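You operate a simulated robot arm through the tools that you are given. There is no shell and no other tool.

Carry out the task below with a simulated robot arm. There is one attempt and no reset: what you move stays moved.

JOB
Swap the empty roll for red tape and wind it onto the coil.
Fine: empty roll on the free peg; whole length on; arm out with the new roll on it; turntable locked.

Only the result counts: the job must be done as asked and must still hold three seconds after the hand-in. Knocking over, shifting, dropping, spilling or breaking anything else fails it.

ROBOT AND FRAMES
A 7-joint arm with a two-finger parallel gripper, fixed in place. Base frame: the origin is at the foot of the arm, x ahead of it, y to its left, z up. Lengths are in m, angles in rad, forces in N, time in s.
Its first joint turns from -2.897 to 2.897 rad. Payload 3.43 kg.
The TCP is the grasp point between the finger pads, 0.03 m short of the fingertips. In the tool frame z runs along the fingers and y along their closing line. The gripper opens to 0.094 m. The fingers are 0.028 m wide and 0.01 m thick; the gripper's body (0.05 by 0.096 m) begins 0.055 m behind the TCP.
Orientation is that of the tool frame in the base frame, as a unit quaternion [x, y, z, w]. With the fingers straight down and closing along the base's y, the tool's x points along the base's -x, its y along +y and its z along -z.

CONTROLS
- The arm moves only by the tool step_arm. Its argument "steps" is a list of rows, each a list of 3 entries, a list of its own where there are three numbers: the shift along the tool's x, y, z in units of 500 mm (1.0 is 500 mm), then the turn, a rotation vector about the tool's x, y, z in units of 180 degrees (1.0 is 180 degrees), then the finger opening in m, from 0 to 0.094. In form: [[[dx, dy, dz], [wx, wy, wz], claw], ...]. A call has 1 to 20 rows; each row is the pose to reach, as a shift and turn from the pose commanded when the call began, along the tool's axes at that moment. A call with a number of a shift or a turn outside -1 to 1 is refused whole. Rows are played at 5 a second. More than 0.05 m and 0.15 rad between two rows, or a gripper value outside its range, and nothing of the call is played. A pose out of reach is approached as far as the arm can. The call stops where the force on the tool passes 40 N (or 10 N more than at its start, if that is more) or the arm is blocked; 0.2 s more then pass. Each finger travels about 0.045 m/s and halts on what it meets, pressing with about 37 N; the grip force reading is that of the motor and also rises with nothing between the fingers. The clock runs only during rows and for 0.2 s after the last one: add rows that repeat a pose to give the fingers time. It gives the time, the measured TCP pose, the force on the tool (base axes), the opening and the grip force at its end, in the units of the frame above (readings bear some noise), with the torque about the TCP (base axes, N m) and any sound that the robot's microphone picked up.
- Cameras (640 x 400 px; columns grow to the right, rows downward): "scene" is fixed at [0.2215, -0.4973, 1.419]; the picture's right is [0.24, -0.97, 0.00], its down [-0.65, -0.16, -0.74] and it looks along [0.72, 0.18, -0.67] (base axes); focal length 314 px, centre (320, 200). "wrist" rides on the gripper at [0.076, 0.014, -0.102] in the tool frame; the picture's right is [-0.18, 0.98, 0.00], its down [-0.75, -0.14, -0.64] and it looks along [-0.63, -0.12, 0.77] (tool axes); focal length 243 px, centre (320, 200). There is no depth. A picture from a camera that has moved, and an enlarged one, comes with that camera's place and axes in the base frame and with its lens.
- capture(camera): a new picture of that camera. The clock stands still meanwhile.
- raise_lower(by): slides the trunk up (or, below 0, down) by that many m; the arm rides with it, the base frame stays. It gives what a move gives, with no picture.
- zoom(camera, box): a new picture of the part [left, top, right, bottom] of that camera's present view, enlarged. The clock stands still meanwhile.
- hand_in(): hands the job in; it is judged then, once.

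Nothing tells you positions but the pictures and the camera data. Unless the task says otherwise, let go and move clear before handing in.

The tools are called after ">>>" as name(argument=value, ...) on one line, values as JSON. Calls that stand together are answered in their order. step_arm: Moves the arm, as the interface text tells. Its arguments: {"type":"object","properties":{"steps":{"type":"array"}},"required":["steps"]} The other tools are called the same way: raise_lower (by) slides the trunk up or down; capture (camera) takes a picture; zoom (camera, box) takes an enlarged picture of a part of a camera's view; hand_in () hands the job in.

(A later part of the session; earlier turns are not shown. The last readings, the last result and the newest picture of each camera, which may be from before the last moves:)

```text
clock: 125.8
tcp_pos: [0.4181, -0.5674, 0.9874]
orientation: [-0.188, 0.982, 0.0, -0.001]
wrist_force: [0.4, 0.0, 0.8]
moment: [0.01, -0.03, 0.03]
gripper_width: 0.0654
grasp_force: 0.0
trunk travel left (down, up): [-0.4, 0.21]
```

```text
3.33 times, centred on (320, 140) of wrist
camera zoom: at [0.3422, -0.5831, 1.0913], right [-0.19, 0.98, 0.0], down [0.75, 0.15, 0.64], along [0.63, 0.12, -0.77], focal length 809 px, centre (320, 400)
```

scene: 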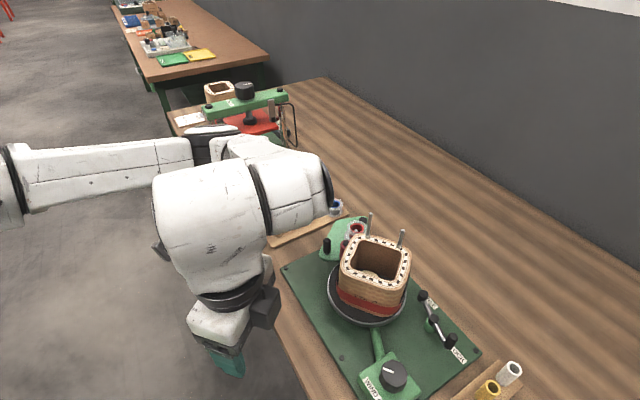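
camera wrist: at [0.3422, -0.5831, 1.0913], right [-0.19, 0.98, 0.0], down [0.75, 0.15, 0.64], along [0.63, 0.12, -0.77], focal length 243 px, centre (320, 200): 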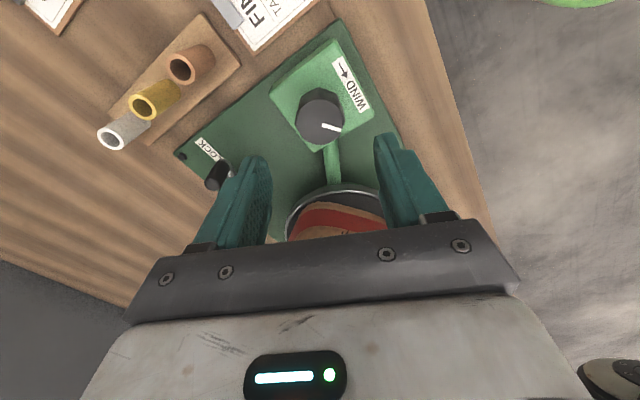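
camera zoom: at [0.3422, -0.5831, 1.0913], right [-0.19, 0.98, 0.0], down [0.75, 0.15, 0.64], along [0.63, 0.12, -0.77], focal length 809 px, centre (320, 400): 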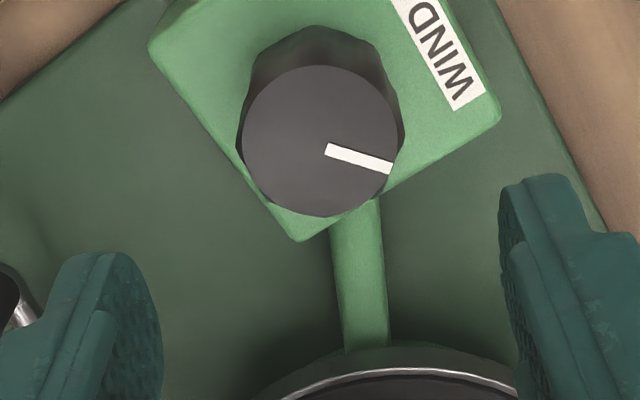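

Well centred over the knob. Descending, gripping and winding again.

>>> step_arm(steps=[[[-0.003, -0.001, 0.06], [0, 0, 0], 0.065], [[-0.003, -0.001, 0.12], [0, 0, 0], 0.065], [[-0.003, -0.001, 0.166], [0, 0, 0], 0.065], [[-0.003, -0.001, 0.166], [0, 0, 0], 0.05], [[-0.003, -0.001, 0.166], [0, 0, 0], 0.03], [[-0.003, -0.001, 0.166], [0, 0, 0], 0.03], [[-0.003, -0.001, 0.166], [0, 0, 0], 0.03]])

>>> step_arm(steps=[[[0, 0, 0], [0, 0, 0.02], 0.03], [[0, 0, 0], [0, 0, 0.04], 0.03], [[0, 0, 0], [0, 0, 0.06], 0.03], [[0, 0, 0], [0, 0, 0.08], 0.03], [[0, 0, 0], [0, 0, 0.1], 0.03], [[0, 0, 0], [0, 0, 0.12], 0.03], [[0, 0, 0], [0, 0, 0.14], 0.03], [[0, 0, 0], [0, 0, 0.16], 0.03], [[0, 0, 0], [0, 0, 0.18], 0.03], [[0, 0, 0], [0, 0, 0.2], 0.03], [[0, 0, 0], [0, 0, 0.22], 0.03], [[0, 0, 0], [0, 0, 0.24], 0.03], [[0, 0, 0], [0, 0, 0.26], 0.03], [[0, 0, 0], [0, 0, 0.28], 0.03], [[0, 0, 0], [0, 0, 0.3], 0.03]])

>>> zoom(camera="scene", box=[300, 180, 460, 320])

```text
clock: 127.5
tcp_pos: [0.4219, -0.5675, 0.906]
orientation: [-0.187, 0.982, 0.002, 0.0]
wrist_force: [-7.8, 26.9, 2.1]
moment: [0.18, 0.29, -0.21]
gripper_width: 0.0398
grasp_force: 45.2
trunk travel left (down, up): [-0.4, 0.21]
```

```text
clock: 130.7
tcp_pos: [0.4202, -0.568, 0.9059]
orientation: [0.28, 0.96, -0.003, 0.001]
wrist_force: [6.1, -7.8, 24.5]
moment: [0.14, -0.35, 0.25]
gripper_width: 0.0398
grasp_force: 44.6
trunk travel left (down, up): [-0.4, 0.21]
```

```text
2.86 times, centred on (380, 250) of scene
camera zoom: at [0.2215, -0.4973, 1.419], right [0.24, -0.97, 0.0], down [-0.65, -0.16, -0.74], along [0.72, 0.18, -0.67], focal length 897 px, centre (149, 57)
```

zoom: 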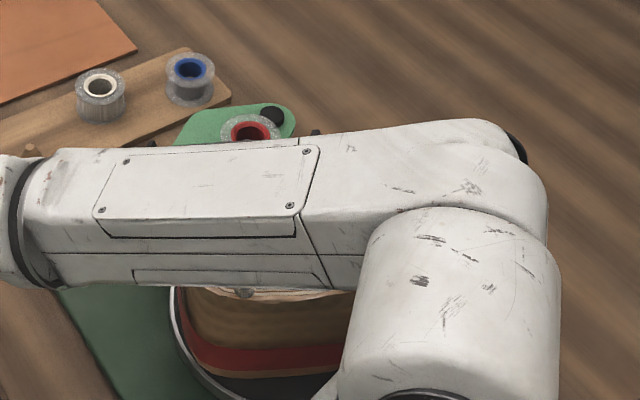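

>>> step_arm(steps=[[[0, 0, -0.002], [0, 0, 0.02], 0.03], [[0, 0, -0.002], [0, 0, 0.04], 0.03], [[0, 0, -0.002], [0, 0, 0.06], 0.03], [[0, 0, -0.002], [0, 0, 0.08], 0.03], [[0, 0, -0.002], [0, 0, 0.1], 0.03], [[0, 0, -0.002], [0, 0, 0.12], 0.03], [[0, 0, -0.002], [0, 0, 0.14], 0.03], [[0, 0, -0.002], [0, 0, 0.16], 0.03], [[0, 0, -0.002], [0, 0, 0.18], 0.03], [[0, 0, -0.002], [0, 0, 0.2], 0.03], [[0, 0, -0.002], [0, 0, 0.22], 0.03], [[0, 0, -0.002], [0, 0, 0.24], 0.03], [[0, 0, -0.002], [0, 0, 0.26], 0.03], [[0, 0, -0.002], [0, 0, 0.28], 0.03], [[0, 0, -0.002], [0, 0, 0.3], 0.03]])

>>> zoom(camera="scene", box=[300, 180, 460, 320])

```text
clock: 133.8
tcp_pos: [0.4197, -0.5684, 0.9053]
orientation: [0.685, 0.729, -0.001, 0.001]
wrist_force: [0.4, -21.7, 14.4]
moment: [0.62, 0.22, 0.09]
gripper_width: 0.0397
grasp_force: 45.1
trunk travel left (down, up): [-0.4, 0.21]
```

```text
2.86 times, centred on (380, 250) of scene
camera zoom: at [0.2215, -0.4973, 1.419], right [0.24, -0.97, 0.0], down [-0.65, -0.16, -0.74], along [0.72, 0.18, -0.67], focal length 897 px, centre (149, 57)
```

zoom: 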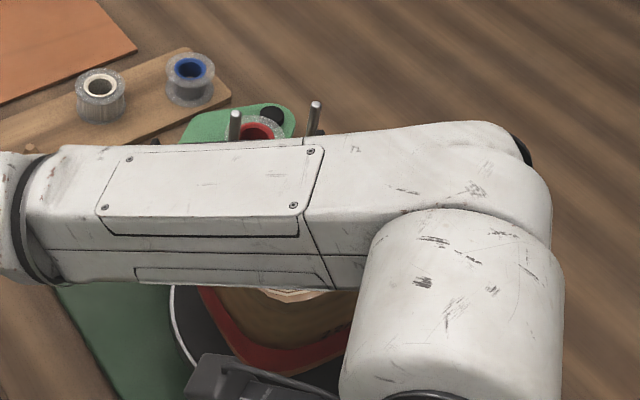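

>>> step_arm(steps=[[[-0.003, 0, -0.001], [0, 0, 0.02], 0.03], [[-0.003, 0, -0.001], [0, 0, 0.04], 0.03], [[-0.003, 0, -0.001], [0, 0, 0.06], 0.03], [[-0.003, 0, -0.001], [0, 0, 0.08], 0.03], [[-0.003, 0, -0.001], [0, 0, 0.1], 0.03], [[-0.003, 0, -0.001], [0, 0, 0.12], 0.03], [[-0.003, 0, -0.001], [0, 0, 0.14], 0.03], [[-0.003, 0, -0.001], [0, 0, 0.16], 0.03], [[-0.003, 0, -0.001], [0, 0, 0.18], 0.03], [[-0.003, 0, -0.001], [0, 0, 0.2], 0.03], [[-0.003, 0, -0.001], [0, 0, 0.22], 0.03], [[-0.003, 0, -0.001], [0, 0, 0.24], 0.03], [[-0.003, 0, -0.001], [0, 0, 0.26], 0.03], [[-0.003, 0, -0.001], [0, 0, 0.28], 0.03], [[-0.003, 0, -0.001], [0, 0, 0.3], 0.03]])

>>> zoom(camera="scene", box=[300, 180, 460, 320])

```text
clock: 137.2
tcp_pos: [0.4187, -0.5683, 0.9054]
orientation: [0.942, 0.336, 0.0, -0.003]
wrist_force: [-6.2, 11.8, 1.9]
moment: [-0.98, -0.21, 0.02]
gripper_width: 0.0394
grasp_force: 45.5
trunk travel left (down, up): [-0.4, 0.21]
stopped in row 15: the force on the tool passed its limit at 40 N (the readings are from after the stop); the commanded pose is now the measured one
```

```text
2.86 times, centred on (380, 250) of scene
camera zoom: at [0.2215, -0.4973, 1.419], right [0.24, -0.97, 0.0], down [-0.65, -0.16, -0.74], along [0.72, 0.18, -0.67], focal length 897 px, centre (149, 57)
```

zoom: 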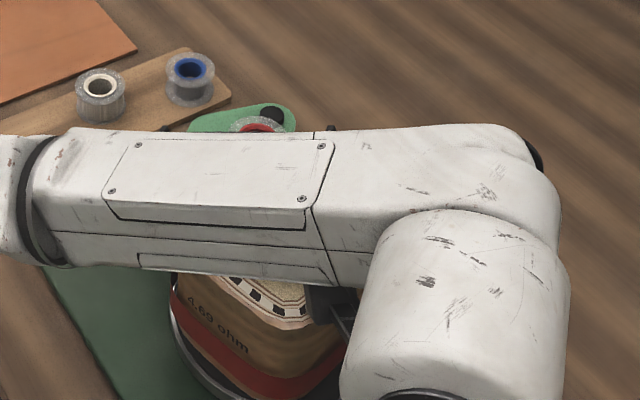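

>>> step_arm(steps=[[[0, 0, 0], [0, 0, 0.02], 0.03], [[0, 0, 0], [0, 0, 0.04], 0.03], [[0, 0, 0], [0, 0, 0.06], 0.03], [[0, 0, 0], [0, 0, 0.08], 0.03], [[0, 0, 0], [0, 0, 0.1], 0.03], [[0, 0, 0], [0, 0, 0.12], 0.03], [[0, 0, 0], [0, 0, 0.14], 0.03], [[0, 0, 0], [0, 0, 0.16], 0.03], [[0, 0, 0], [0, 0, 0.18], 0.03], [[0, 0, 0], [0, 0, 0.2], 0.03], [[0, 0, 0], [0, 0, 0.22], 0.03], [[0, 0, 0], [0, 0, 0.24], 0.03], [[0, 0, 0], [0, 0, 0.26], 0.03], [[0, 0, 0], [0, 0, 0.28], 0.03], [[0, 0, 0], [0, 0, 0.3], 0.03], [[0, 0, 0], [0, 0, 0.32], 0.03], [[0, 0, 0], [0, 0, 0.34], 0.03], [[0, 0, 0], [0, 0, 0.36], 0.03]])

>>> zoom(camera="scene", box=[300, 180, 460, 320])

```text
clock: 141.1
tcp_pos: [0.419, -0.5678, 0.9049]
orientation: [0.976, -0.22, -0.003, -0.003]
wrist_force: [-13.7, 33.3, 14.0]
moment: [-0.1, -0.1, 0.06]
gripper_width: 0.0399
grasp_force: 44.7
trunk travel left (down, up): [-0.4, 0.21]
```

```text
2.86 times, centred on (380, 250) of scene
camera zoom: at [0.2215, -0.4973, 1.419], right [0.24, -0.97, 0.0], down [-0.65, -0.16, -0.74], along [0.72, 0.18, -0.67], focal length 897 px, centre (149, 57)
```

zoom: 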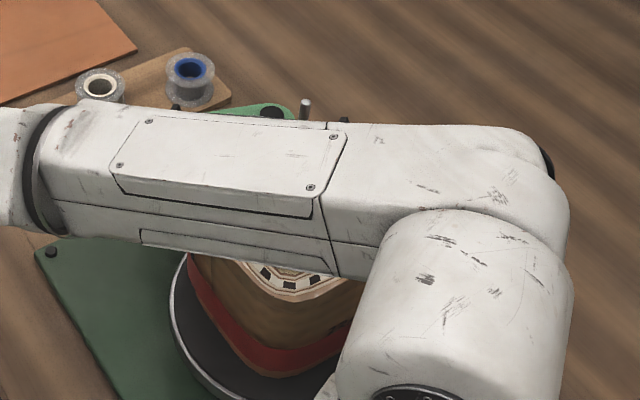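

Pass done: about 459° of knob in total. I'll release, rise, and go look at the roll again from a clear viewpoint.

>>> step_arm(steps=[[[0, 0, 0], [0, 0, 0], 0.05], [[0, 0, 0], [0, 0, 0], 0.065], [[0, 0, -0.05], [0, 0, 0], 0.065], [[0, 0, -0.13], [0, 0, 0], 0.065], [[0, 0, -0.21], [0, 0, -0.04], 0.065], [[0, 0, -0.29], [0, 0, -0.08], 0.065], [[-0.03, -0.04, -0.32], [0, 0, -0.12], 0.065], [[-0.075, -0.09, -0.32], [0, 0, -0.16], 0.065], [[-0.12, -0.145, -0.32], [0, 0, -0.2], 0.065], [[-0.165, -0.2, -0.32], [0, 0, -0.24], 0.065], [[-0.21, -0.255, -0.32], [0, 0, -0.28], 0.065], [[-0.259, -0.315, -0.32], [0, 0, -0.32], 0.065], [[-0.259, -0.315, -0.32], [0, 0, -0.36], 0.065], [[-0.259, -0.315, -0.32], [0, 0, -0.4], 0.065], [[-0.259, -0.315, -0.32], [0, 0, -0.44], 0.065], [[-0.259, -0.315, -0.32], [0, 0, -0.48], 0.065], [[-0.259, -0.315, -0.32], [0, 0, -0.52], 0.065], [[-0.259, -0.315, -0.32], [0, 0, -0.56], 0.065], [[-0.259, -0.315, -0.32], [0, 0, -0.6], 0.065], [[-0.259, -0.315, -0.32], [0, 0, -0.64], 0.065]])

>>> zoom(camera="scene", box=[310, 200, 430, 340])

>>> capture(camera="wrist")

```text
clock: 145.2
tcp_pos: [0.3711, -0.3717, 1.0665]
orientation: [0.708, 0.706, 0.0, -0.002]
wrist_force: [0.3, 0.3, 0.6]
moment: [-0.02, 0.0, 0.03]
gripper_width: 0.065
grasp_force: 0.1
trunk travel left (down, up): [-0.4, 0.21]
```

```text
2.86 times, centred on (370, 270) of scene
camera zoom: at [0.2215, -0.4973, 1.419], right [0.24, -0.97, 0.0], down [-0.65, -0.16, -0.74], along [0.72, 0.18, -0.67], focal length 897 px, centre (177, 0)
```

zoom: 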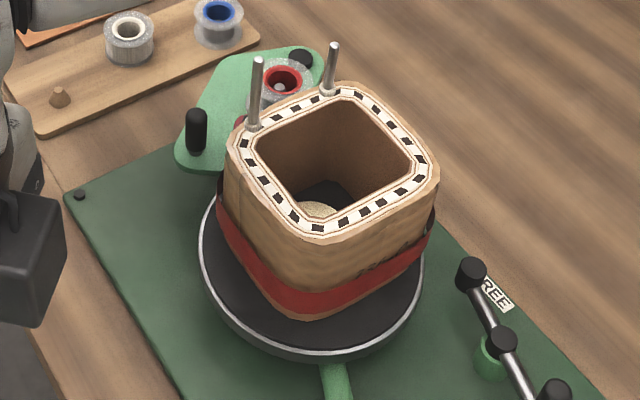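

```text
taken
camera wrist: at [0.3853, -0.2958, 1.1698], right [0.98, -0.19, 0.0], down [-0.14, -0.76, 0.64], along [-0.12, -0.63, -0.77], focal length 243 px, centre (320, 200)
```

wrist: 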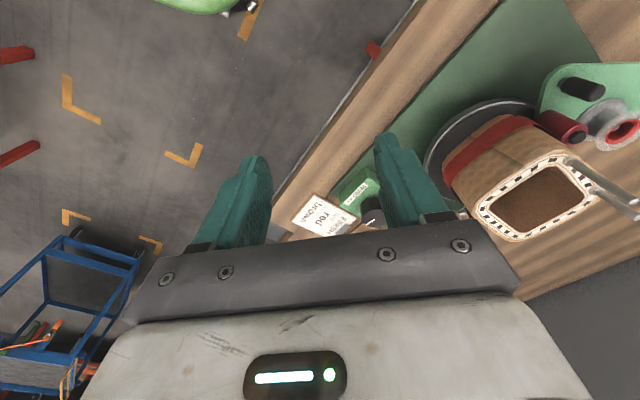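

>>> zoom(camera="wrist", box=[520, 60, 640, 180])

>>> zoom(camera="scene", box=[320, 205, 400, 265])

```text
3.33 times, centred on (580, 120) of wrist
camera zoom: at [0.3853, -0.2958, 1.1698], right [0.98, -0.19, 0.0], down [-0.14, -0.76, 0.64], along [-0.12, -0.63, -0.77], focal length 809 px, centre (-547, 467)
```

zoom: 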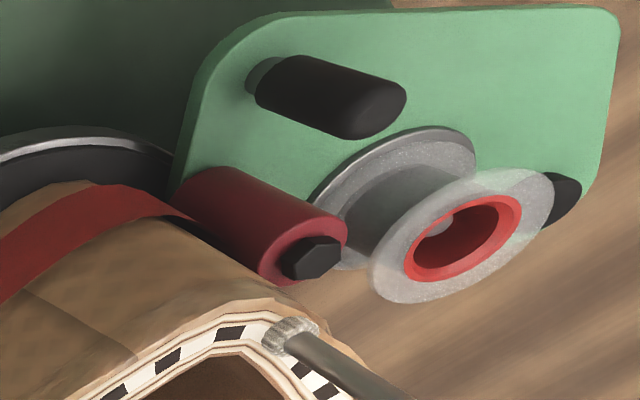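

```text
6.67 times, centred on (360, 235) of scene
camera zoom: at [0.2215, -0.4973, 1.419], right [0.24, -0.97, 0.0], down [-0.65, -0.16, -0.74], along [0.72, 0.18, -0.67], focal length 2092 px, centre (53, -33)
```

zoom: 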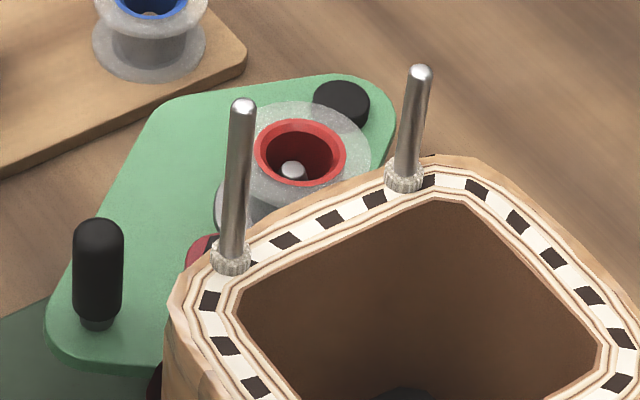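

The roll is now empty: the hub is bare and no strip runs to the roller, so the whole length is on the coil. The two rods now stand right beside the swing arm and would crowd the gripper there, so I'll turn the knob about 31° more to bring the coil to its original orientation.

>>> step_arm(steps=[[[-0.06, 0.015, 0], [0, 0, -0.03], 0.065], [[-0.13, 0.032, 0], [0, 0, -0.06], 0.065], [[-0.2, 0.05, 0], [0, 0, -0.09], 0.065], [[-0.27, 0.068, 0], [0, 0, -0.12], 0.065], [[-0.34, 0.086, 0], [0, 0, -0.15], 0.065], [[-0.3924, 0.0988, 0.03], [0, 0, -0.18], 0.065], [[-0.3924, 0.0988, 0.08], [0, 0, -0.21], 0.065], [[-0.3924, 0.0988, 0.12], [0, 0, -0.25], 0.065], [[-0.3924, 0.0988, 0.15], [0, 0, -0.25], 0.065], [[-0.3924, 0.0988, 0.15], [0, 0, -0.25], 0.065]])

>>> capture(camera="wrist")

>>> zoom(camera="wrist", box=[240, 80, 400, 200])

```text
clock: 147.4
tcp_pos: [0.4182, -0.5659, 0.9891]
orientation: [0.385, 0.923, 0.001, -0.001]
wrist_force: [-0.2, -0.2, -0.5]
moment: [0.01, -0.01, -0.01]
gripper_width: 0.0649
grasp_force: 0.1
trunk travel left (down, up): [-0.4, 0.21]
```

```text
taken
camera wrist: at [0.3742, -0.5032, 1.093], right [0.83, 0.56, 0.0], down [0.43, -0.64, 0.64], along [0.36, -0.53, -0.77], focal length 243 px, centre (320, 200)
```

wrist: 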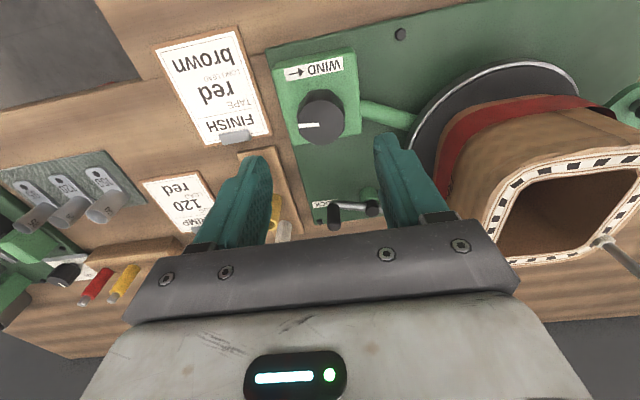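

```text
3.33 times, centred on (320, 140) of wrist
camera zoom: at [0.3742, -0.5032, 1.093], right [0.83, 0.56, 0.0], down [0.43, -0.64, 0.64], along [0.36, -0.53, -0.77], focal length 809 px, centre (320, 400)
```

zoom: 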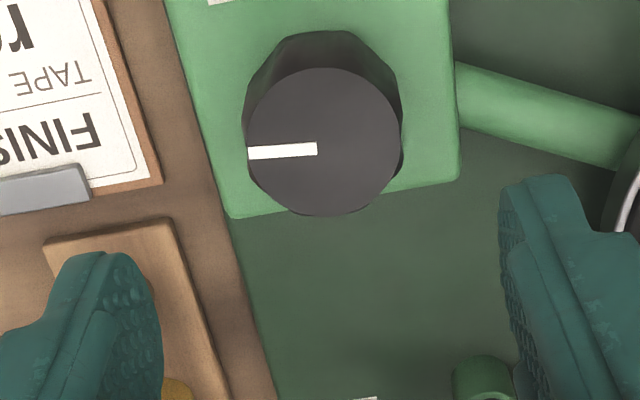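

>>> step_arm(steps=[[[-0.005, 0.0016, 0.06], [0, 0, 0], 0.065], [[-0.005, 0.0016, 0.12], [0, 0, 0], 0.065], [[-0.005, 0.0016, 0.168], [0, 0, 0], 0.065], [[-0.005, 0.0016, 0.168], [0, 0, 0], 0.05], [[-0.005, 0.0016, 0.168], [0, 0, 0], 0.03], [[-0.005, 0.0016, 0.168], [0, 0, 0], 0.03], [[-0.005, 0.0016, 0.168], [0, 0, 0], 0.03]])

>>> step_arm(steps=[[[0, 0, 0], [0, 0, 0.02], 0.03], [[0, 0, 0], [0, 0, 0.04], 0.03], [[0, 0, 0], [0, 0, 0.06], 0.03], [[0, 0, 0], [0, 0, 0.08], 0.03], [[0, 0, 0], [0, 0, 0.1], 0.03], [[0, 0, 0], [0, 0, 0.12], 0.03], [[0, 0, 0], [0, 0, 0.14], 0.03], [[0, 0, 0], [0, 0, 0.16], 0.03], [[0, 0, 0], [0, 0, 0.17], 0.03], [[0, 0, 0], [0, 0, 0.17], 0.03]])

>>> capture(camera="wrist")

>>> zoom(camera="scene", box=[300, 180, 460, 320])

```text
clock: 149.1
tcp_pos: [0.4198, -0.5691, 0.9037]
orientation: [0.383, 0.924, 0.001, -0.003]
wrist_force: [2.2, 4.3, -2.6]
moment: [-0.55, 0.22, -0.02]
gripper_width: 0.0402
grasp_force: 45.1
trunk travel left (down, up): [-0.4, 0.21]
```

```text
clock: 151.2
tcp_pos: [0.419, -0.5685, 0.904]
orientation: [0.616, 0.788, 0.002, -0.003]
wrist_force: [-17.6, 13.1, -27.1]
moment: [0.73, -0.5, -0.07]
gripper_width: 0.0404
grasp_force: 44.8
trunk travel left (down, up): [-0.4, 0.21]
```

```text
taken
camera wrist: at [0.4153, -0.4924, 1.0084], right [1.0, 0.06, 0.0], down [0.05, -0.77, 0.64], along [0.04, -0.64, -0.77], focal length 243 px, centre (320, 200)
```

wrist: 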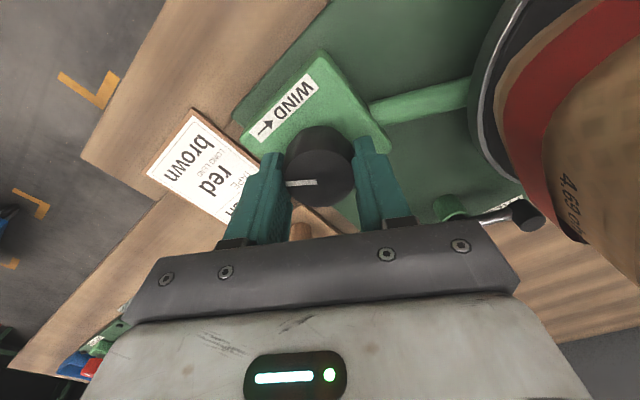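

```text
2.86 times, centred on (380, 250) of scene
camera zoom: at [0.2215, -0.4973, 1.419], right [0.24, -0.97, 0.0], down [-0.65, -0.16, -0.74], along [0.72, 0.18, -0.67], focal length 897 px, centre (149, 57)
```

zoom: 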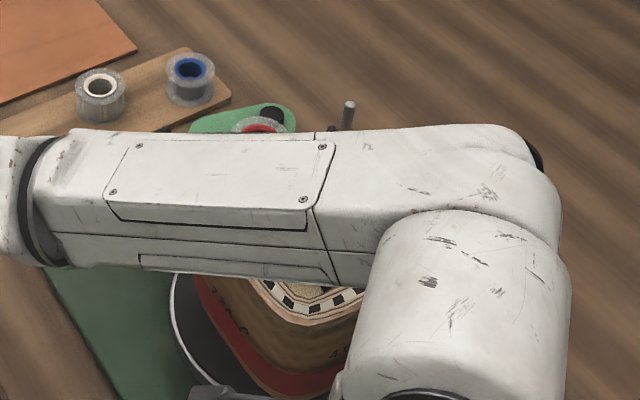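

The coil is back at its original orientation with the tape wound on. I'll release the knob, rise, and move above the swing arm's handle.

>>> step_arm(steps=[[[0, 0, 0], [0, 0, 0], 0.05], [[0, 0, 0], [0, 0, 0], 0.065], [[0, 0, -0.06], [0, 0, 0], 0.065], [[0, 0, -0.14], [0, 0, 0], 0.065], [[0, 0, -0.22], [0, 0, 0], 0.06], [[0, 0, -0.3], [0, 0, 0], 0.05], [[0, 0, -0.38], [0, 0, 0], 0.045], [[0, 0, -0.41], [0, 0, 0], 0.04], [[0.035, 0.08, -0.41], [0, 0, -0.009], 0.04], [[0.07, 0.16, -0.41], [0, 0, -0.018], 0.04], [[0.105, 0.24, -0.41], [0, 0, -0.028], 0.04], [[0.14, 0.32, -0.41], [0, 0, -0.037], 0.04], [[0.175, 0.4, -0.41], [0, 0, -0.046], 0.04], [[0.207, 0.4826, -0.41], [0, 0, -0.0556], 0.04], [[0.207, 0.4826, -0.41], [0, 0, -0.0556], 0.04]])

>>> capture(camera="wrist")

>>> zoom(camera="wrist", box=[180, 40, 420, 200])

>>> capture(camera="scene")

```text
clock: 154.4
tcp_pos: [0.6302, -0.4081, 1.1092]
orientation: [0.543, 0.84, 0.001, -0.001]
wrist_force: [0.4, -0.6, 1.3]
moment: [0.02, 0.01, 0.0]
gripper_width: 0.0402
grasp_force: 0.1
trunk travel left (down, up): [-0.4, 0.21]
```

```text
taken
camera wrist: at [0.6126, -0.334, 1.213], right [0.97, 0.24, 0.0], down [0.18, -0.75, 0.64], along [0.15, -0.62, -0.77], focal length 243 px, centre (320, 200)
```

wrist: 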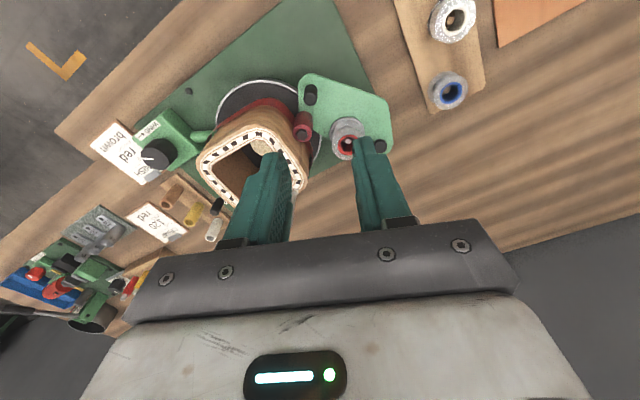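

```text
2.50 times, centred on (300, 120) of wrist
camera zoom: at [0.6126, -0.334, 1.213], right [0.97, 0.24, 0.0], down [0.18, -0.75, 0.64], along [0.15, -0.62, -0.77], focal length 606 px, centre (370, 400)
```

zoom: 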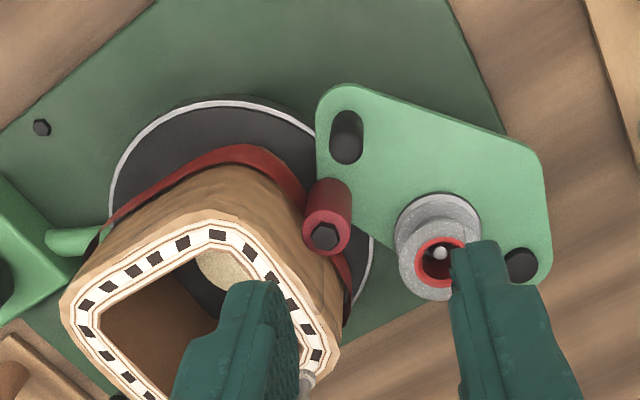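

```text
taken
```

scene: 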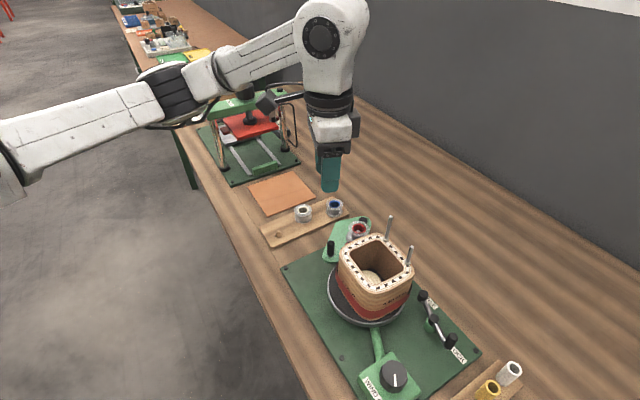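

>>> zoom(camera="scene", box=[320, 200, 440, 280])

>>> zoom(camera="scene", box=[300, 230, 460, 350])

```text
5.00 times, centred on (380, 240) of scene
camera zoom: at [0.2215, -0.4973, 1.419], right [0.24, -0.97, 0.0], down [-0.65, -0.16, -0.74], along [0.72, 0.18, -0.67], focal length 1569 px, centre (20, 0)
```

zoom: 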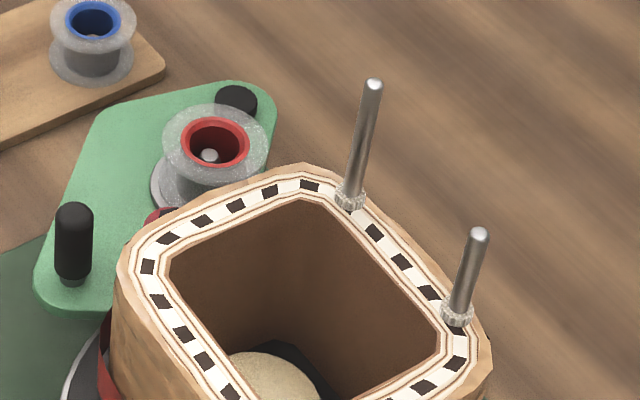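

```text
3.33 times, centred on (380, 290) of scene
camera zoom: at [0.2215, -0.4973, 1.419], right [0.24, -0.97, 0.0], down [-0.65, -0.16, -0.74], along [0.72, 0.18, -0.67], focal length 1046 px, centre (120, -100)
```

zoom: 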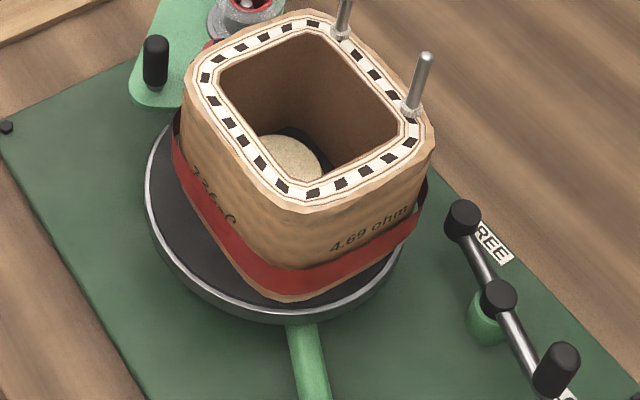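

The tape is wound all around and the red roll's core is empty on the arm. I'll centre over the arm handle at about (0.6225, -0.420) and descend partway to verify the alignment.

>>> step_arm(steps=[[[-0.007, -0.0122, 0.06], [0, 0, 0], 0.034], [[-0.013, -0.0244, 0.14], [0, 0, 0], 0.034], [[-0.013, -0.0244, 0.22], [0, 0, 0], 0.034], [[-0.013, -0.0244, 0.22], [0, 0, 0], 0.034]])

>>> capture(camera="wrist")

>>> zoom(camera="wrist", box=[240, 80, 400, 200])

```text
clock: 155.4
tcp_pos: [0.6219, -0.4205, 0.9989]
orientation: [0.544, 0.839, 0.0, -0.001]
wrist_force: [0.2, 0.0, 0.2]
moment: [0.01, 0.02, 0.02]
gripper_width: 0.0341
grasp_force: 0.1
trunk travel left (down, up): [-0.4, 0.21]
```

```text
taken
camera wrist: at [0.6035, -0.3468, 1.1036], right [0.97, 0.24, 0.0], down [0.18, -0.75, 0.64], along [0.15, -0.62, -0.77], focal length 243 px, centre (320, 200)
```

wrist: 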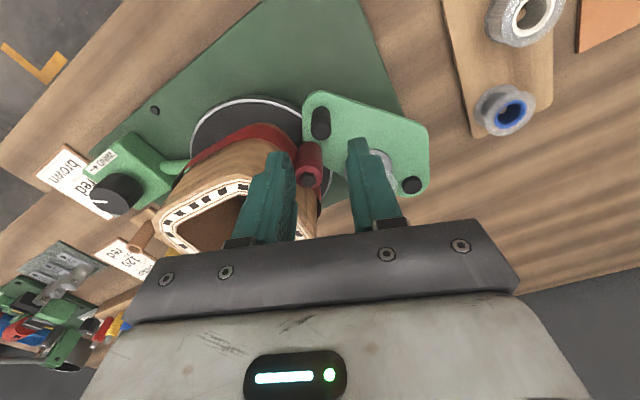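

```text
3.33 times, centred on (320, 140) of wrist
camera zoom: at [0.6035, -0.3468, 1.1036], right [0.97, 0.24, 0.0], down [0.18, -0.75, 0.64], along [0.15, -0.62, -0.77], focal length 809 px, centre (320, 400)
```

zoom: 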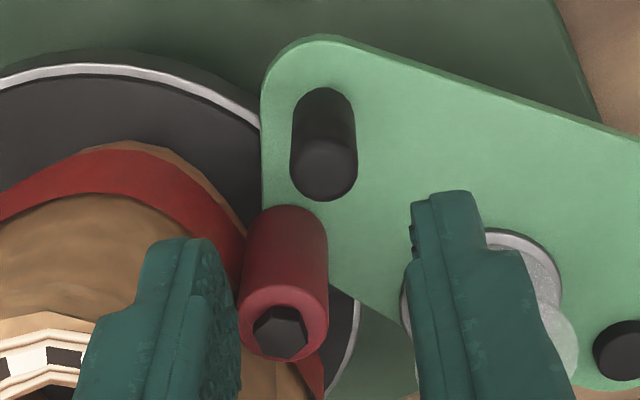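

Aligned. Descending to grip the handle.

>>> step_arm(steps=[[[0, 0.001, 0.05], [0, 0, 0], 0.034], [[0, 0.001, 0.1], [0, 0, 0], 0.034], [[0, 0.001, 0.142], [0, 0, 0], 0.034], [[0, 0.001, 0.142], [0, 0, 0], 0.034]])

>>> capture(camera="wrist")

>>> step_arm(steps=[[[0, 0, 0], [0, 0, 0], 0.02], [[0, 0, 0], [0, 0, 0], 0.008], [[0, 0, 0], [0, 0, 0], 0.008], [[0, 0, 0], [0, 0, 0], 0.008]])

```text
clock: 156.4
tcp_pos: [0.6218, -0.4197, 0.9298]
orientation: [0.544, 0.839, 0.001, -0.002]
wrist_force: [-0.8, 0.4, 0.1]
moment: [-0.02, -0.03, -0.01]
gripper_width: 0.0341
grasp_force: 0.1
trunk travel left (down, up): [-0.4, 0.21]
```

```text
taken
camera wrist: at [0.6039, -0.3456, 1.0349], right [0.97, 0.24, 0.0], down [0.18, -0.75, 0.64], along [0.15, -0.62, -0.77], focal length 243 px, centre (320, 200)
```

wrist: 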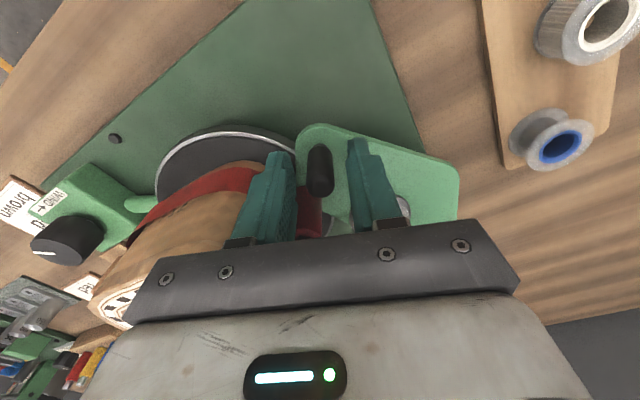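

```text
clock: 157.4
tcp_pos: [0.6214, -0.4201, 0.9313]
orientation: [0.543, 0.84, 0.001, -0.001]
wrist_force: [-1.5, 1.1, -0.7]
moment: [0.01, -0.59, -0.05]
gripper_width: 0.0159
grasp_force: 44.8
trunk travel left (down, up): [-0.4, 0.21]
```

The handle is gripped. I'll swing the arm back out, clockwise around its pivot, turning the tool along with it.

>>> step_arm(steps=[[[0.0076, 0.0104, 0], [0, 0, 0.0167], 0.008], [[0.0153, 0.0205, 0], [0, 0, 0.0333], 0.008], [[0.0225, 0.0311, 0], [0, 0, 0.05], 0.008], [[0.0291, 0.042, 0], [0, 0, 0.0667], 0.008], [[0.0351, 0.0533, 0], [0, 0, 0.0833], 0.008], [[0.0405, 0.0648, 0], [0, 0, 0.1], 0.008], [[0.0453, 0.0767, 0], [0, 0, 0.1167], 0.008], [[0.0495, 0.0887, 0], [0, 0, 0.1333], 0.008]])

>>> zoom(camera="scene", box=[290, 190, 430, 290])

```text
clock: 159.2
tcp_pos: [0.6519, -0.3789, 0.9319]
orientation: [0.706, 0.709, 0.0, -0.001]
wrist_force: [12.7, -14.2, 9.6]
moment: [-0.26, -0.76, 0.1]
gripper_width: 0.0156
grasp_force: 45.4
trunk travel left (down, up): [-0.4, 0.21]
```

```text
4.00 times, centred on (360, 240) of scene
camera zoom: at [0.2215, -0.4973, 1.419], right [0.24, -0.97, 0.0], down [-0.65, -0.16, -0.74], along [0.72, 0.18, -0.67], focal length 1255 px, centre (160, 40)
```

zoom: 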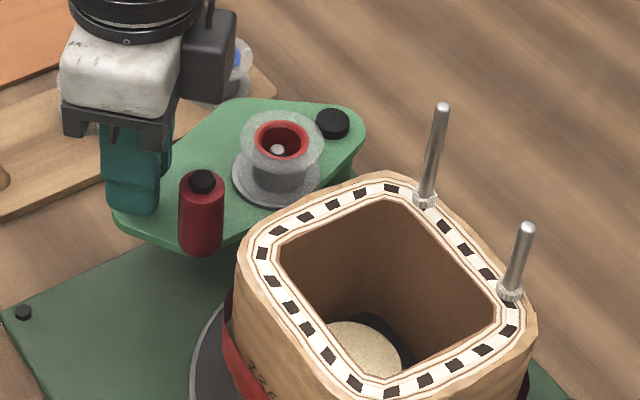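

>>> step_arm(steps=[[[0.007, 0.0107, 0], [0, 0, 0.0167], 0.008], [[0.0147, 0.0208, 0], [0, 0, 0.0333], 0.008], [[0.0218, 0.0313, 0], [0, 0, 0.05], 0.008], [[0.0283, 0.0421, 0], [0, 0, 0.0667], 0.008], [[0.0344, 0.0533, 0], [0, 0, 0.0833], 0.008], [[0.0398, 0.0648, 0], [0, 0, 0.1], 0.008], [[0.0445, 0.0765, 0], [0, 0, 0.1167], 0.008], [[0.0474, 0.0845, 0], [0, 0, 0.1278], 0.008], [[0.0474, 0.0845, 0], [0, 0, 0.1278], 0.008]])

>>> zoom(camera="scene", box=[270, 170, 410, 270])

```text
clock: 161.2
tcp_pos: [0.6954, -0.3554, 0.9321]
orientation: [0.833, 0.553, 0.0, -0.002]
wrist_force: [-2.1, 3.2, 23.1]
moment: [-0.46, -0.59, -0.07]
gripper_width: 0.0156
grasp_force: 44.9
trunk travel left (down, up): [-0.4, 0.21]
```

```text
4.00 times, centred on (340, 220) of scene
camera zoom: at [0.2215, -0.4973, 1.419], right [0.24, -0.97, 0.0], down [-0.65, -0.16, -0.74], along [0.72, 0.18, -0.67], focal length 1255 px, centre (240, 120)
```

zoom: 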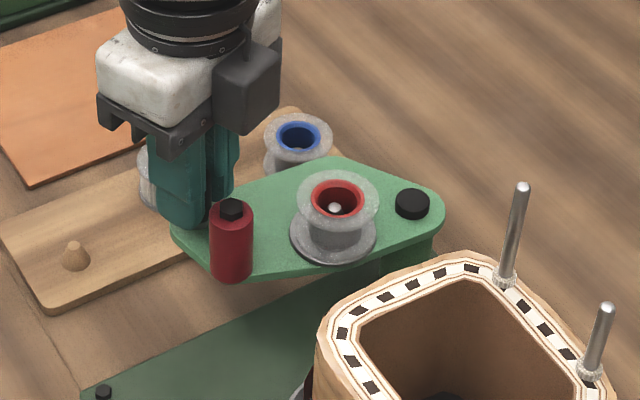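

The arm is back at its original out position with the roll on it. I'll release the handle and rise, then check that it stays.

>>> step_arm(steps=[[[0, 0, -0.002], [0, 0, 0], 0.02], [[0, 0, -0.002], [0, 0, 0], 0.034], [[0, 0, -0.002], [0, 0, 0], 0.034], [[0, 0, -0.05], [0, 0, 0], 0.034], [[0, 0, -0.13], [0, 0, 0], 0.034], [[0, 0, -0.21], [0, 0, 0], 0.034], [[0, 0, -0.29], [0, 0, 0], 0.034], [[0, 0, -0.36], [0, 0, 0], 0.034], [[0, 0, -0.36], [0, 0, 0], 0.034]])

>>> zoom(camera="scene", box=[270, 170, 410, 270])

>>> capture(camera="wrist")

```text
clock: 163.2
tcp_pos: [0.6938, -0.3571, 1.1126]
orientation: [0.833, 0.553, 0.0, -0.001]
wrist_force: [0.4, 0.2, 0.2]
moment: [-0.02, -0.02, 0.01]
gripper_width: 0.034
grasp_force: 0.0
trunk travel left (down, up): [-0.4, 0.21]
```

```text
4.00 times, centred on (340, 220) of scene
camera zoom: at [0.2215, -0.4973, 1.419], right [0.24, -0.97, 0.0], down [-0.65, -0.16, -0.74], along [0.72, 0.18, -0.67], focal length 1255 px, centre (240, 120)
```

zoom: 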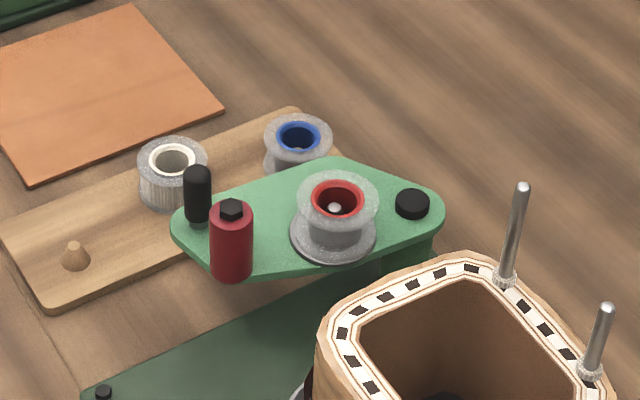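

```text
taken
camera wrist: at [0.7363, -0.2925, 1.2159], right [0.84, -0.55, 0.0], down [-0.42, -0.64, 0.64], along [-0.35, -0.53, -0.77], focal length 243 px, centre (320, 200)
```

wrist: 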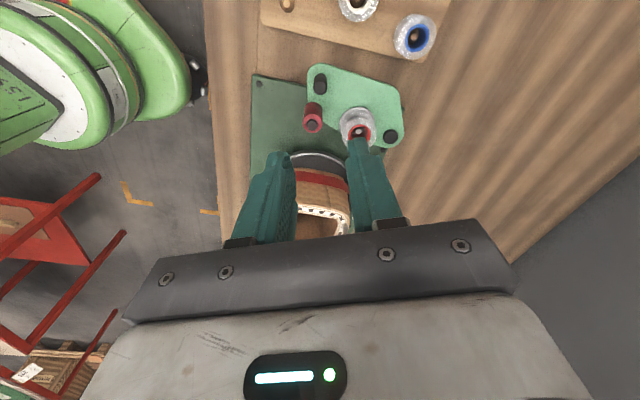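

The arm holds in its out position by itself. Next is the lock: I'll travel high over to the lever, turning back to the yaw that worked there.

>>> step_arm(steps=[[[-0.03, -0.006, -0.04], [0, 0, -0.04], 0.034], [[-0.11, -0.02, -0.04], [0, 0, -0.08], 0.034], [[-0.19, -0.035, -0.04], [0, 0, -0.12], 0.034], [[-0.27, -0.05, -0.04], [0, 0, -0.16], 0.034], [[-0.35, -0.065, -0.04], [0, 0, -0.2], 0.034], [[-0.43, -0.08, -0.04], [0, 0, -0.24], 0.034], [[-0.51, -0.095, -0.04], [0, 0, -0.28], 0.034], [[-0.59, -0.11, -0.04], [0, 0, -0.32], 0.04], [[-0.66, -0.122, -0.02], [0, 0, -0.36], 0.04], [[-0.708, -0.131, 0.04], [0, 0, -0.366], 0.04], [[-0.708, -0.131, 0.12], [0, 0, -0.366], 0.04], [[-0.708, -0.131, 0.12], [0, 0, -0.366], 0.04]])

>>> capture(camera="wrist")

>>> zoom(camera="wrist", box=[240, 60, 440, 180])

```text
clock: 165.8
tcp_pos: [0.4973, -0.6553, 1.0481]
orientation: [0.399, 0.917, 0.001, -0.001]
wrist_force: [0.4, -0.1, 0.7]
moment: [0.0, -0.01, -0.01]
gripper_width: 0.0402
grasp_force: 0.1
trunk travel left (down, up): [-0.4, 0.21]
```

```text
taken
camera wrist: at [0.4559, -0.5904, 1.1511], right [0.84, 0.54, 0.0], down [0.41, -0.65, 0.64], along [0.34, -0.54, -0.77], focal length 243 px, centre (320, 200)
```

wrist: 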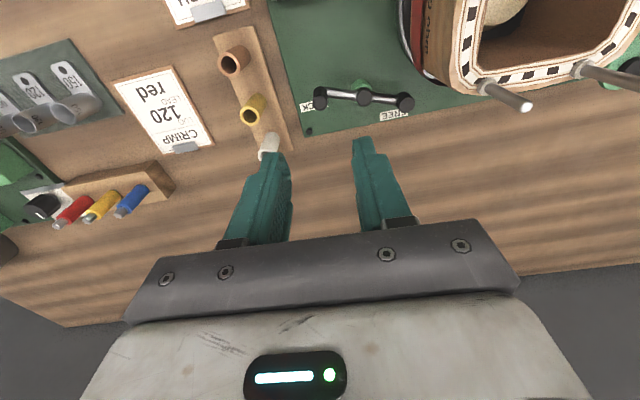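

```text
3.20 times, centred on (340, 120) of wrist
camera zoom: at [0.4559, -0.5904, 1.1511], right [0.84, 0.54, 0.0], down [0.41, -0.65, 0.64], along [0.34, -0.54, -0.77], focal length 776 px, centre (256, 456)
```

zoom: 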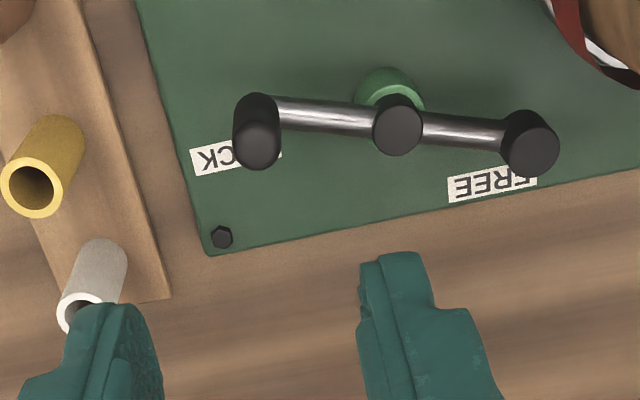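

>>> step_arm(steps=[[[-0.01, -0.001, 0.06], [0, 0, 0], 0.04], [[-0.01, -0.001, 0.14], [0, 0, 0], 0.04], [[-0.01, -0.001, 0.22], [0, 0, 0], 0.04], [[-0.01, -0.001, 0.298], [0, 0, 0], 0.04], [[-0.01, -0.001, 0.298], [0, 0, 0], 0.04]])

>>> capture(camera="wrist")

>>> step_arm(steps=[[[0, 0, 0], [0, 0, 0], 0.02], [[0, 0, 0], [0, 0, 0], 0.008], [[0, 0, 0], [0, 0, 0], 0.008], [[0, 0, 0], [0, 0, 0], 0.008]])

```text
clock: 167.1
tcp_pos: [0.5015, -0.6579, 0.9003]
orientation: [0.398, 0.917, 0.002, 0.0]
wrist_force: [0.1, 0.5, 0.0]
moment: [-0.01, -0.02, -0.03]
gripper_width: 0.0402
grasp_force: 0.1
trunk travel left (down, up): [-0.4, 0.21]
```

```text
taken
camera wrist: at [0.4592, -0.5938, 1.0047], right [0.84, 0.54, 0.0], down [0.41, -0.65, 0.64], along [0.34, -0.54, -0.77], focal length 243 px, centre (320, 200)
```

wrist: 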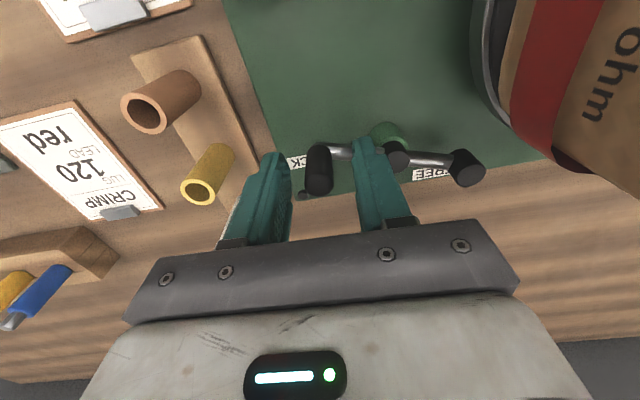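

```text
clock: 168.1
tcp_pos: [0.4991, -0.6588, 0.9019]
orientation: [0.398, 0.917, 0.0, -0.002]
wrist_force: [-2.8, -1.3, -3.9]
moment: [-0.68, 0.34, 0.05]
gripper_width: 0.0156
grasp_force: 45.0
trunk travel left (down, up): [-0.4, 0.21]
```

I have the lever handle. Swinging it counterclockwise toward LOCK.

>>> step_arm(steps=[[[-0.0103, -0.002, 0], [0, 0, 0], 0.008], [[-0.0205, -0.0034, 0], [0, 0, 0], 0.008], [[-0.0308, -0.0038, 0], [0, 0, 0], 0.008], [[-0.0411, -0.0031, 0], [0, 0, 0], 0.008], [[-0.0513, -0.0013, 0], [0, 0, 0], 0.008], [[-0.0612, 0.0016, 0], [0, 0, 0], 0.008], [[-0.0708, 0.0054, 0], [0, 0, 0], 0.008]])

>>> capture(camera="wrist")

```text
clock: 169.7
tcp_pos: [0.5176, -0.6861, 0.9094]
orientation: [0.401, 0.916, -0.009, 0.01]
wrist_force: [16.3, 23.3, -10.0]
moment: [0.54, -0.5, -0.12]
gripper_width: 0.0239
grasp_force: 14.0
out of reach, approached as far as the arm can: row 5, 6, 7
trunk travel left (down, up): [-0.4, 0.21]
```

```text
taken
camera wrist: at [0.476, -0.618, 1.0118], right [0.85, 0.53, 0.0], down [0.4, -0.64, 0.66], along [0.35, -0.56, -0.75], focal length 243 px, centre (320, 200)
```

wrist: 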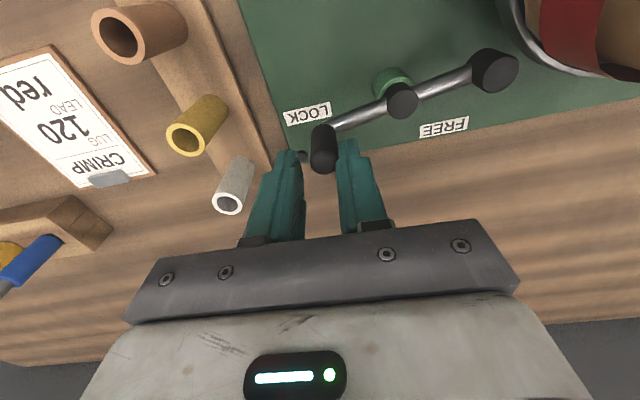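

The arm ran out of reach again and the grip loosened. Reach was better with the trunk lower, so I'll open, rise well clear, and lower the trunk again before retrying.

>>> step_arm(steps=[[[0, 0, 0], [0, 0, 0], 0.04], [[0, 0, 0], [0, 0, 0], 0.05], [[0, 0, -0.06], [0, 0, 0], 0.05], [[0.01, 0, -0.14], [0, 0, 0], 0.05], [[0.02, 0, -0.22], [0, 0, 0], 0.05], [[0.03, 0, -0.3], [0, 0, 0], 0.05], [[0.04, 0, -0.38], [0, 0, 0], 0.05], [[0.04, 0, -0.38], [0, 0, 0], 0.05]])

>>> zoom(camera="scene", box=[380, 250, 520, 370])

```text
clock: 171.4
tcp_pos: [0.5019, -0.673, 1.1014]
orientation: [0.399, 0.917, 0.001, -0.001]
wrist_force: [-0.6, 0.5, -0.6]
moment: [0.0, 0.0, 0.03]
gripper_width: 0.0501
grasp_force: 0.1
trunk travel left (down, up): [-0.4, 0.21]
```

```text
3.33 times, centred on (450, 310) of scene
camera zoom: at [0.2215, -0.4973, 1.419], right [0.24, -0.97, 0.0], down [-0.65, -0.16, -0.74], along [0.72, 0.18, -0.67], focal length 1046 px, centre (-113, -167)
```

zoom: 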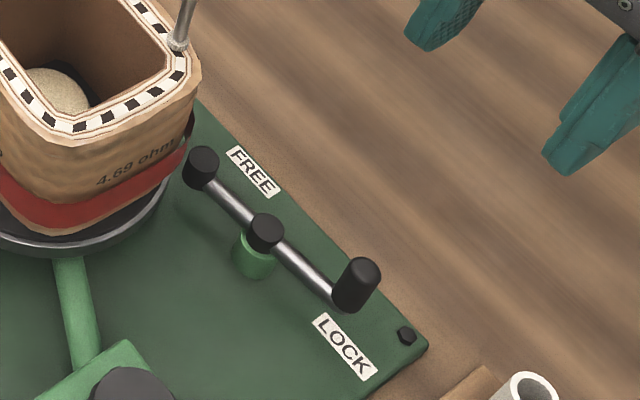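

>>> raise_lower(by=-0.15)

>>> capture(camera="wrist")

>>> zoom(camera="wrist", box=[240, 80, 420, 200])

```text
clock: 173.2
tcp_pos: [0.5013, -0.6725, 0.9515]
orientation: [0.398, 0.917, 0.001, -0.002]
wrist_force: [0.2, 0.1, -0.8]
moment: [0.03, 0.03, 0.03]
gripper_width: 0.0499
grasp_force: 0.0
trunk travel left (down, up): [-0.25, 0.36]
```

```text
taken
camera wrist: at [0.4607, -0.6076, 1.0547], right [0.84, 0.54, 0.0], down [0.41, -0.65, 0.64], along [0.34, -0.54, -0.77], focal length 243 px, centre (320, 200)
```

wrist: 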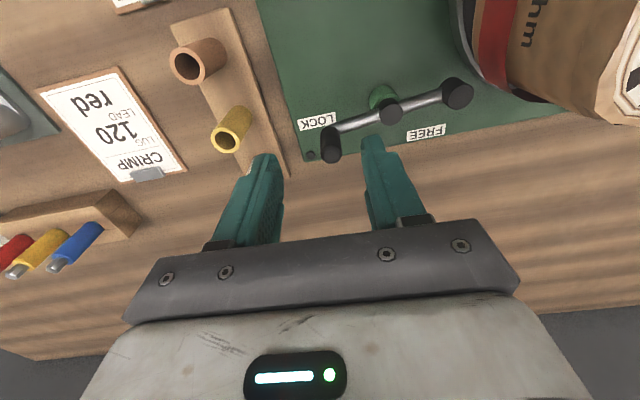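

```text
3.33 times, centred on (330, 140) of wrist
camera zoom: at [0.4607, -0.6076, 1.0547], right [0.84, 0.54, 0.0], down [0.41, -0.65, 0.64], along [0.34, -0.54, -0.77], focal length 809 px, centre (287, 400)
```

zoom: 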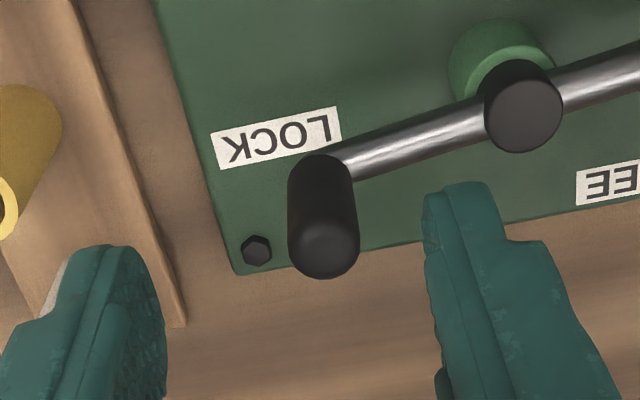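

>>> step_arm(steps=[[[-0.0286, 0.0118, 0], [0, 0, 0], 0.045], [[-0.0286, 0.0118, 0.05], [0, 0, 0], 0.04], [[-0.0286, 0.0118, 0.104], [0, 0, 0], 0.04], [[-0.0286, 0.0118, 0.104], [0, 0, 0], 0.04]])

>>> step_arm(steps=[[[0, 0, 0], [0, 0, 0], 0.02], [[0, 0, 0], [0, 0, 0], 0.008], [[0, 0, 0], [0, 0, 0], 0.008], [[0, 0, 0], [0, 0, 0], 0.008]])

>>> capture(camera="wrist")

```text
clock: 174.2
tcp_pos: [0.5158, -0.6776, 0.9009]
orientation: [0.398, 0.917, 0.0, -0.002]
wrist_force: [0.5, -1.2, 1.4]
moment: [-0.01, 0.0, 0.01]
gripper_width: 0.0401
grasp_force: 0.0
trunk travel left (down, up): [-0.25, 0.36]
```

```text
clock: 175.2
tcp_pos: [0.5156, -0.6778, 0.9009]
orientation: [0.398, 0.917, 0.001, -0.001]
wrist_force: [-3.1, -1.4, -1.3]
moment: [-0.83, 0.28, 0.06]
gripper_width: 0.0157
grasp_force: 45.0
trunk travel left (down, up): [-0.25, 0.36]
```

```text
taken
camera wrist: at [0.4752, -0.6137, 1.0034], right [0.84, 0.54, 0.0], down [0.41, -0.65, 0.64], along [0.34, -0.54, -0.77], focal length 243 px, centre (320, 200)
```

wrist: 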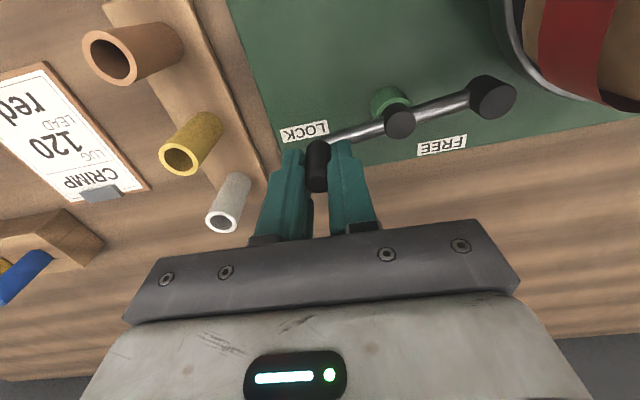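

>>> step_arm(steps=[[[-0.006, 0.0019, 0], [0, 0, 0], 0.008], [[-0.0126, 0.0042, 0], [0, 0, 0], 0.008], [[-0.019, 0.0069, 0], [0, 0, 0], 0.008], [[-0.0251, 0.01, 0], [0, 0, 0], 0.008]])

>>> capture(camera="wrist")

```text
clock: 176.2
tcp_pos: [0.5279, -0.6859, 0.8993]
orientation: [0.399, 0.917, -0.001, -0.001]
wrist_force: [-5.6, -8.8, 1.4]
moment: [-0.03, -0.04, 0.15]
gripper_width: 0.0156
grasp_force: 44.6
trunk travel left (down, up): [-0.25, 0.36]
```

```text
taken
camera wrist: at [0.4872, -0.6203, 1.003], right [0.84, 0.54, 0.0], down [0.41, -0.65, 0.64], along [0.34, -0.54, -0.77], focal length 243 px, centre (320, 200)
```

wrist: 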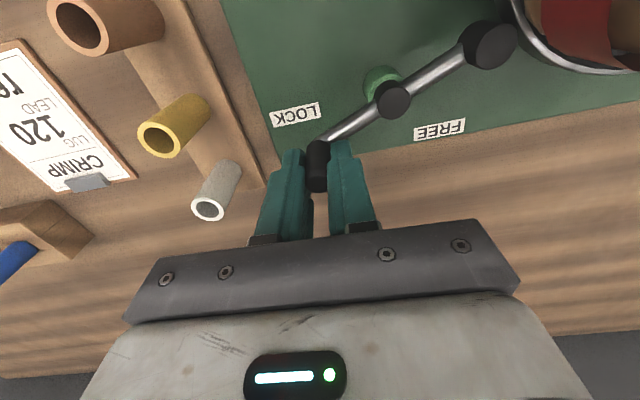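

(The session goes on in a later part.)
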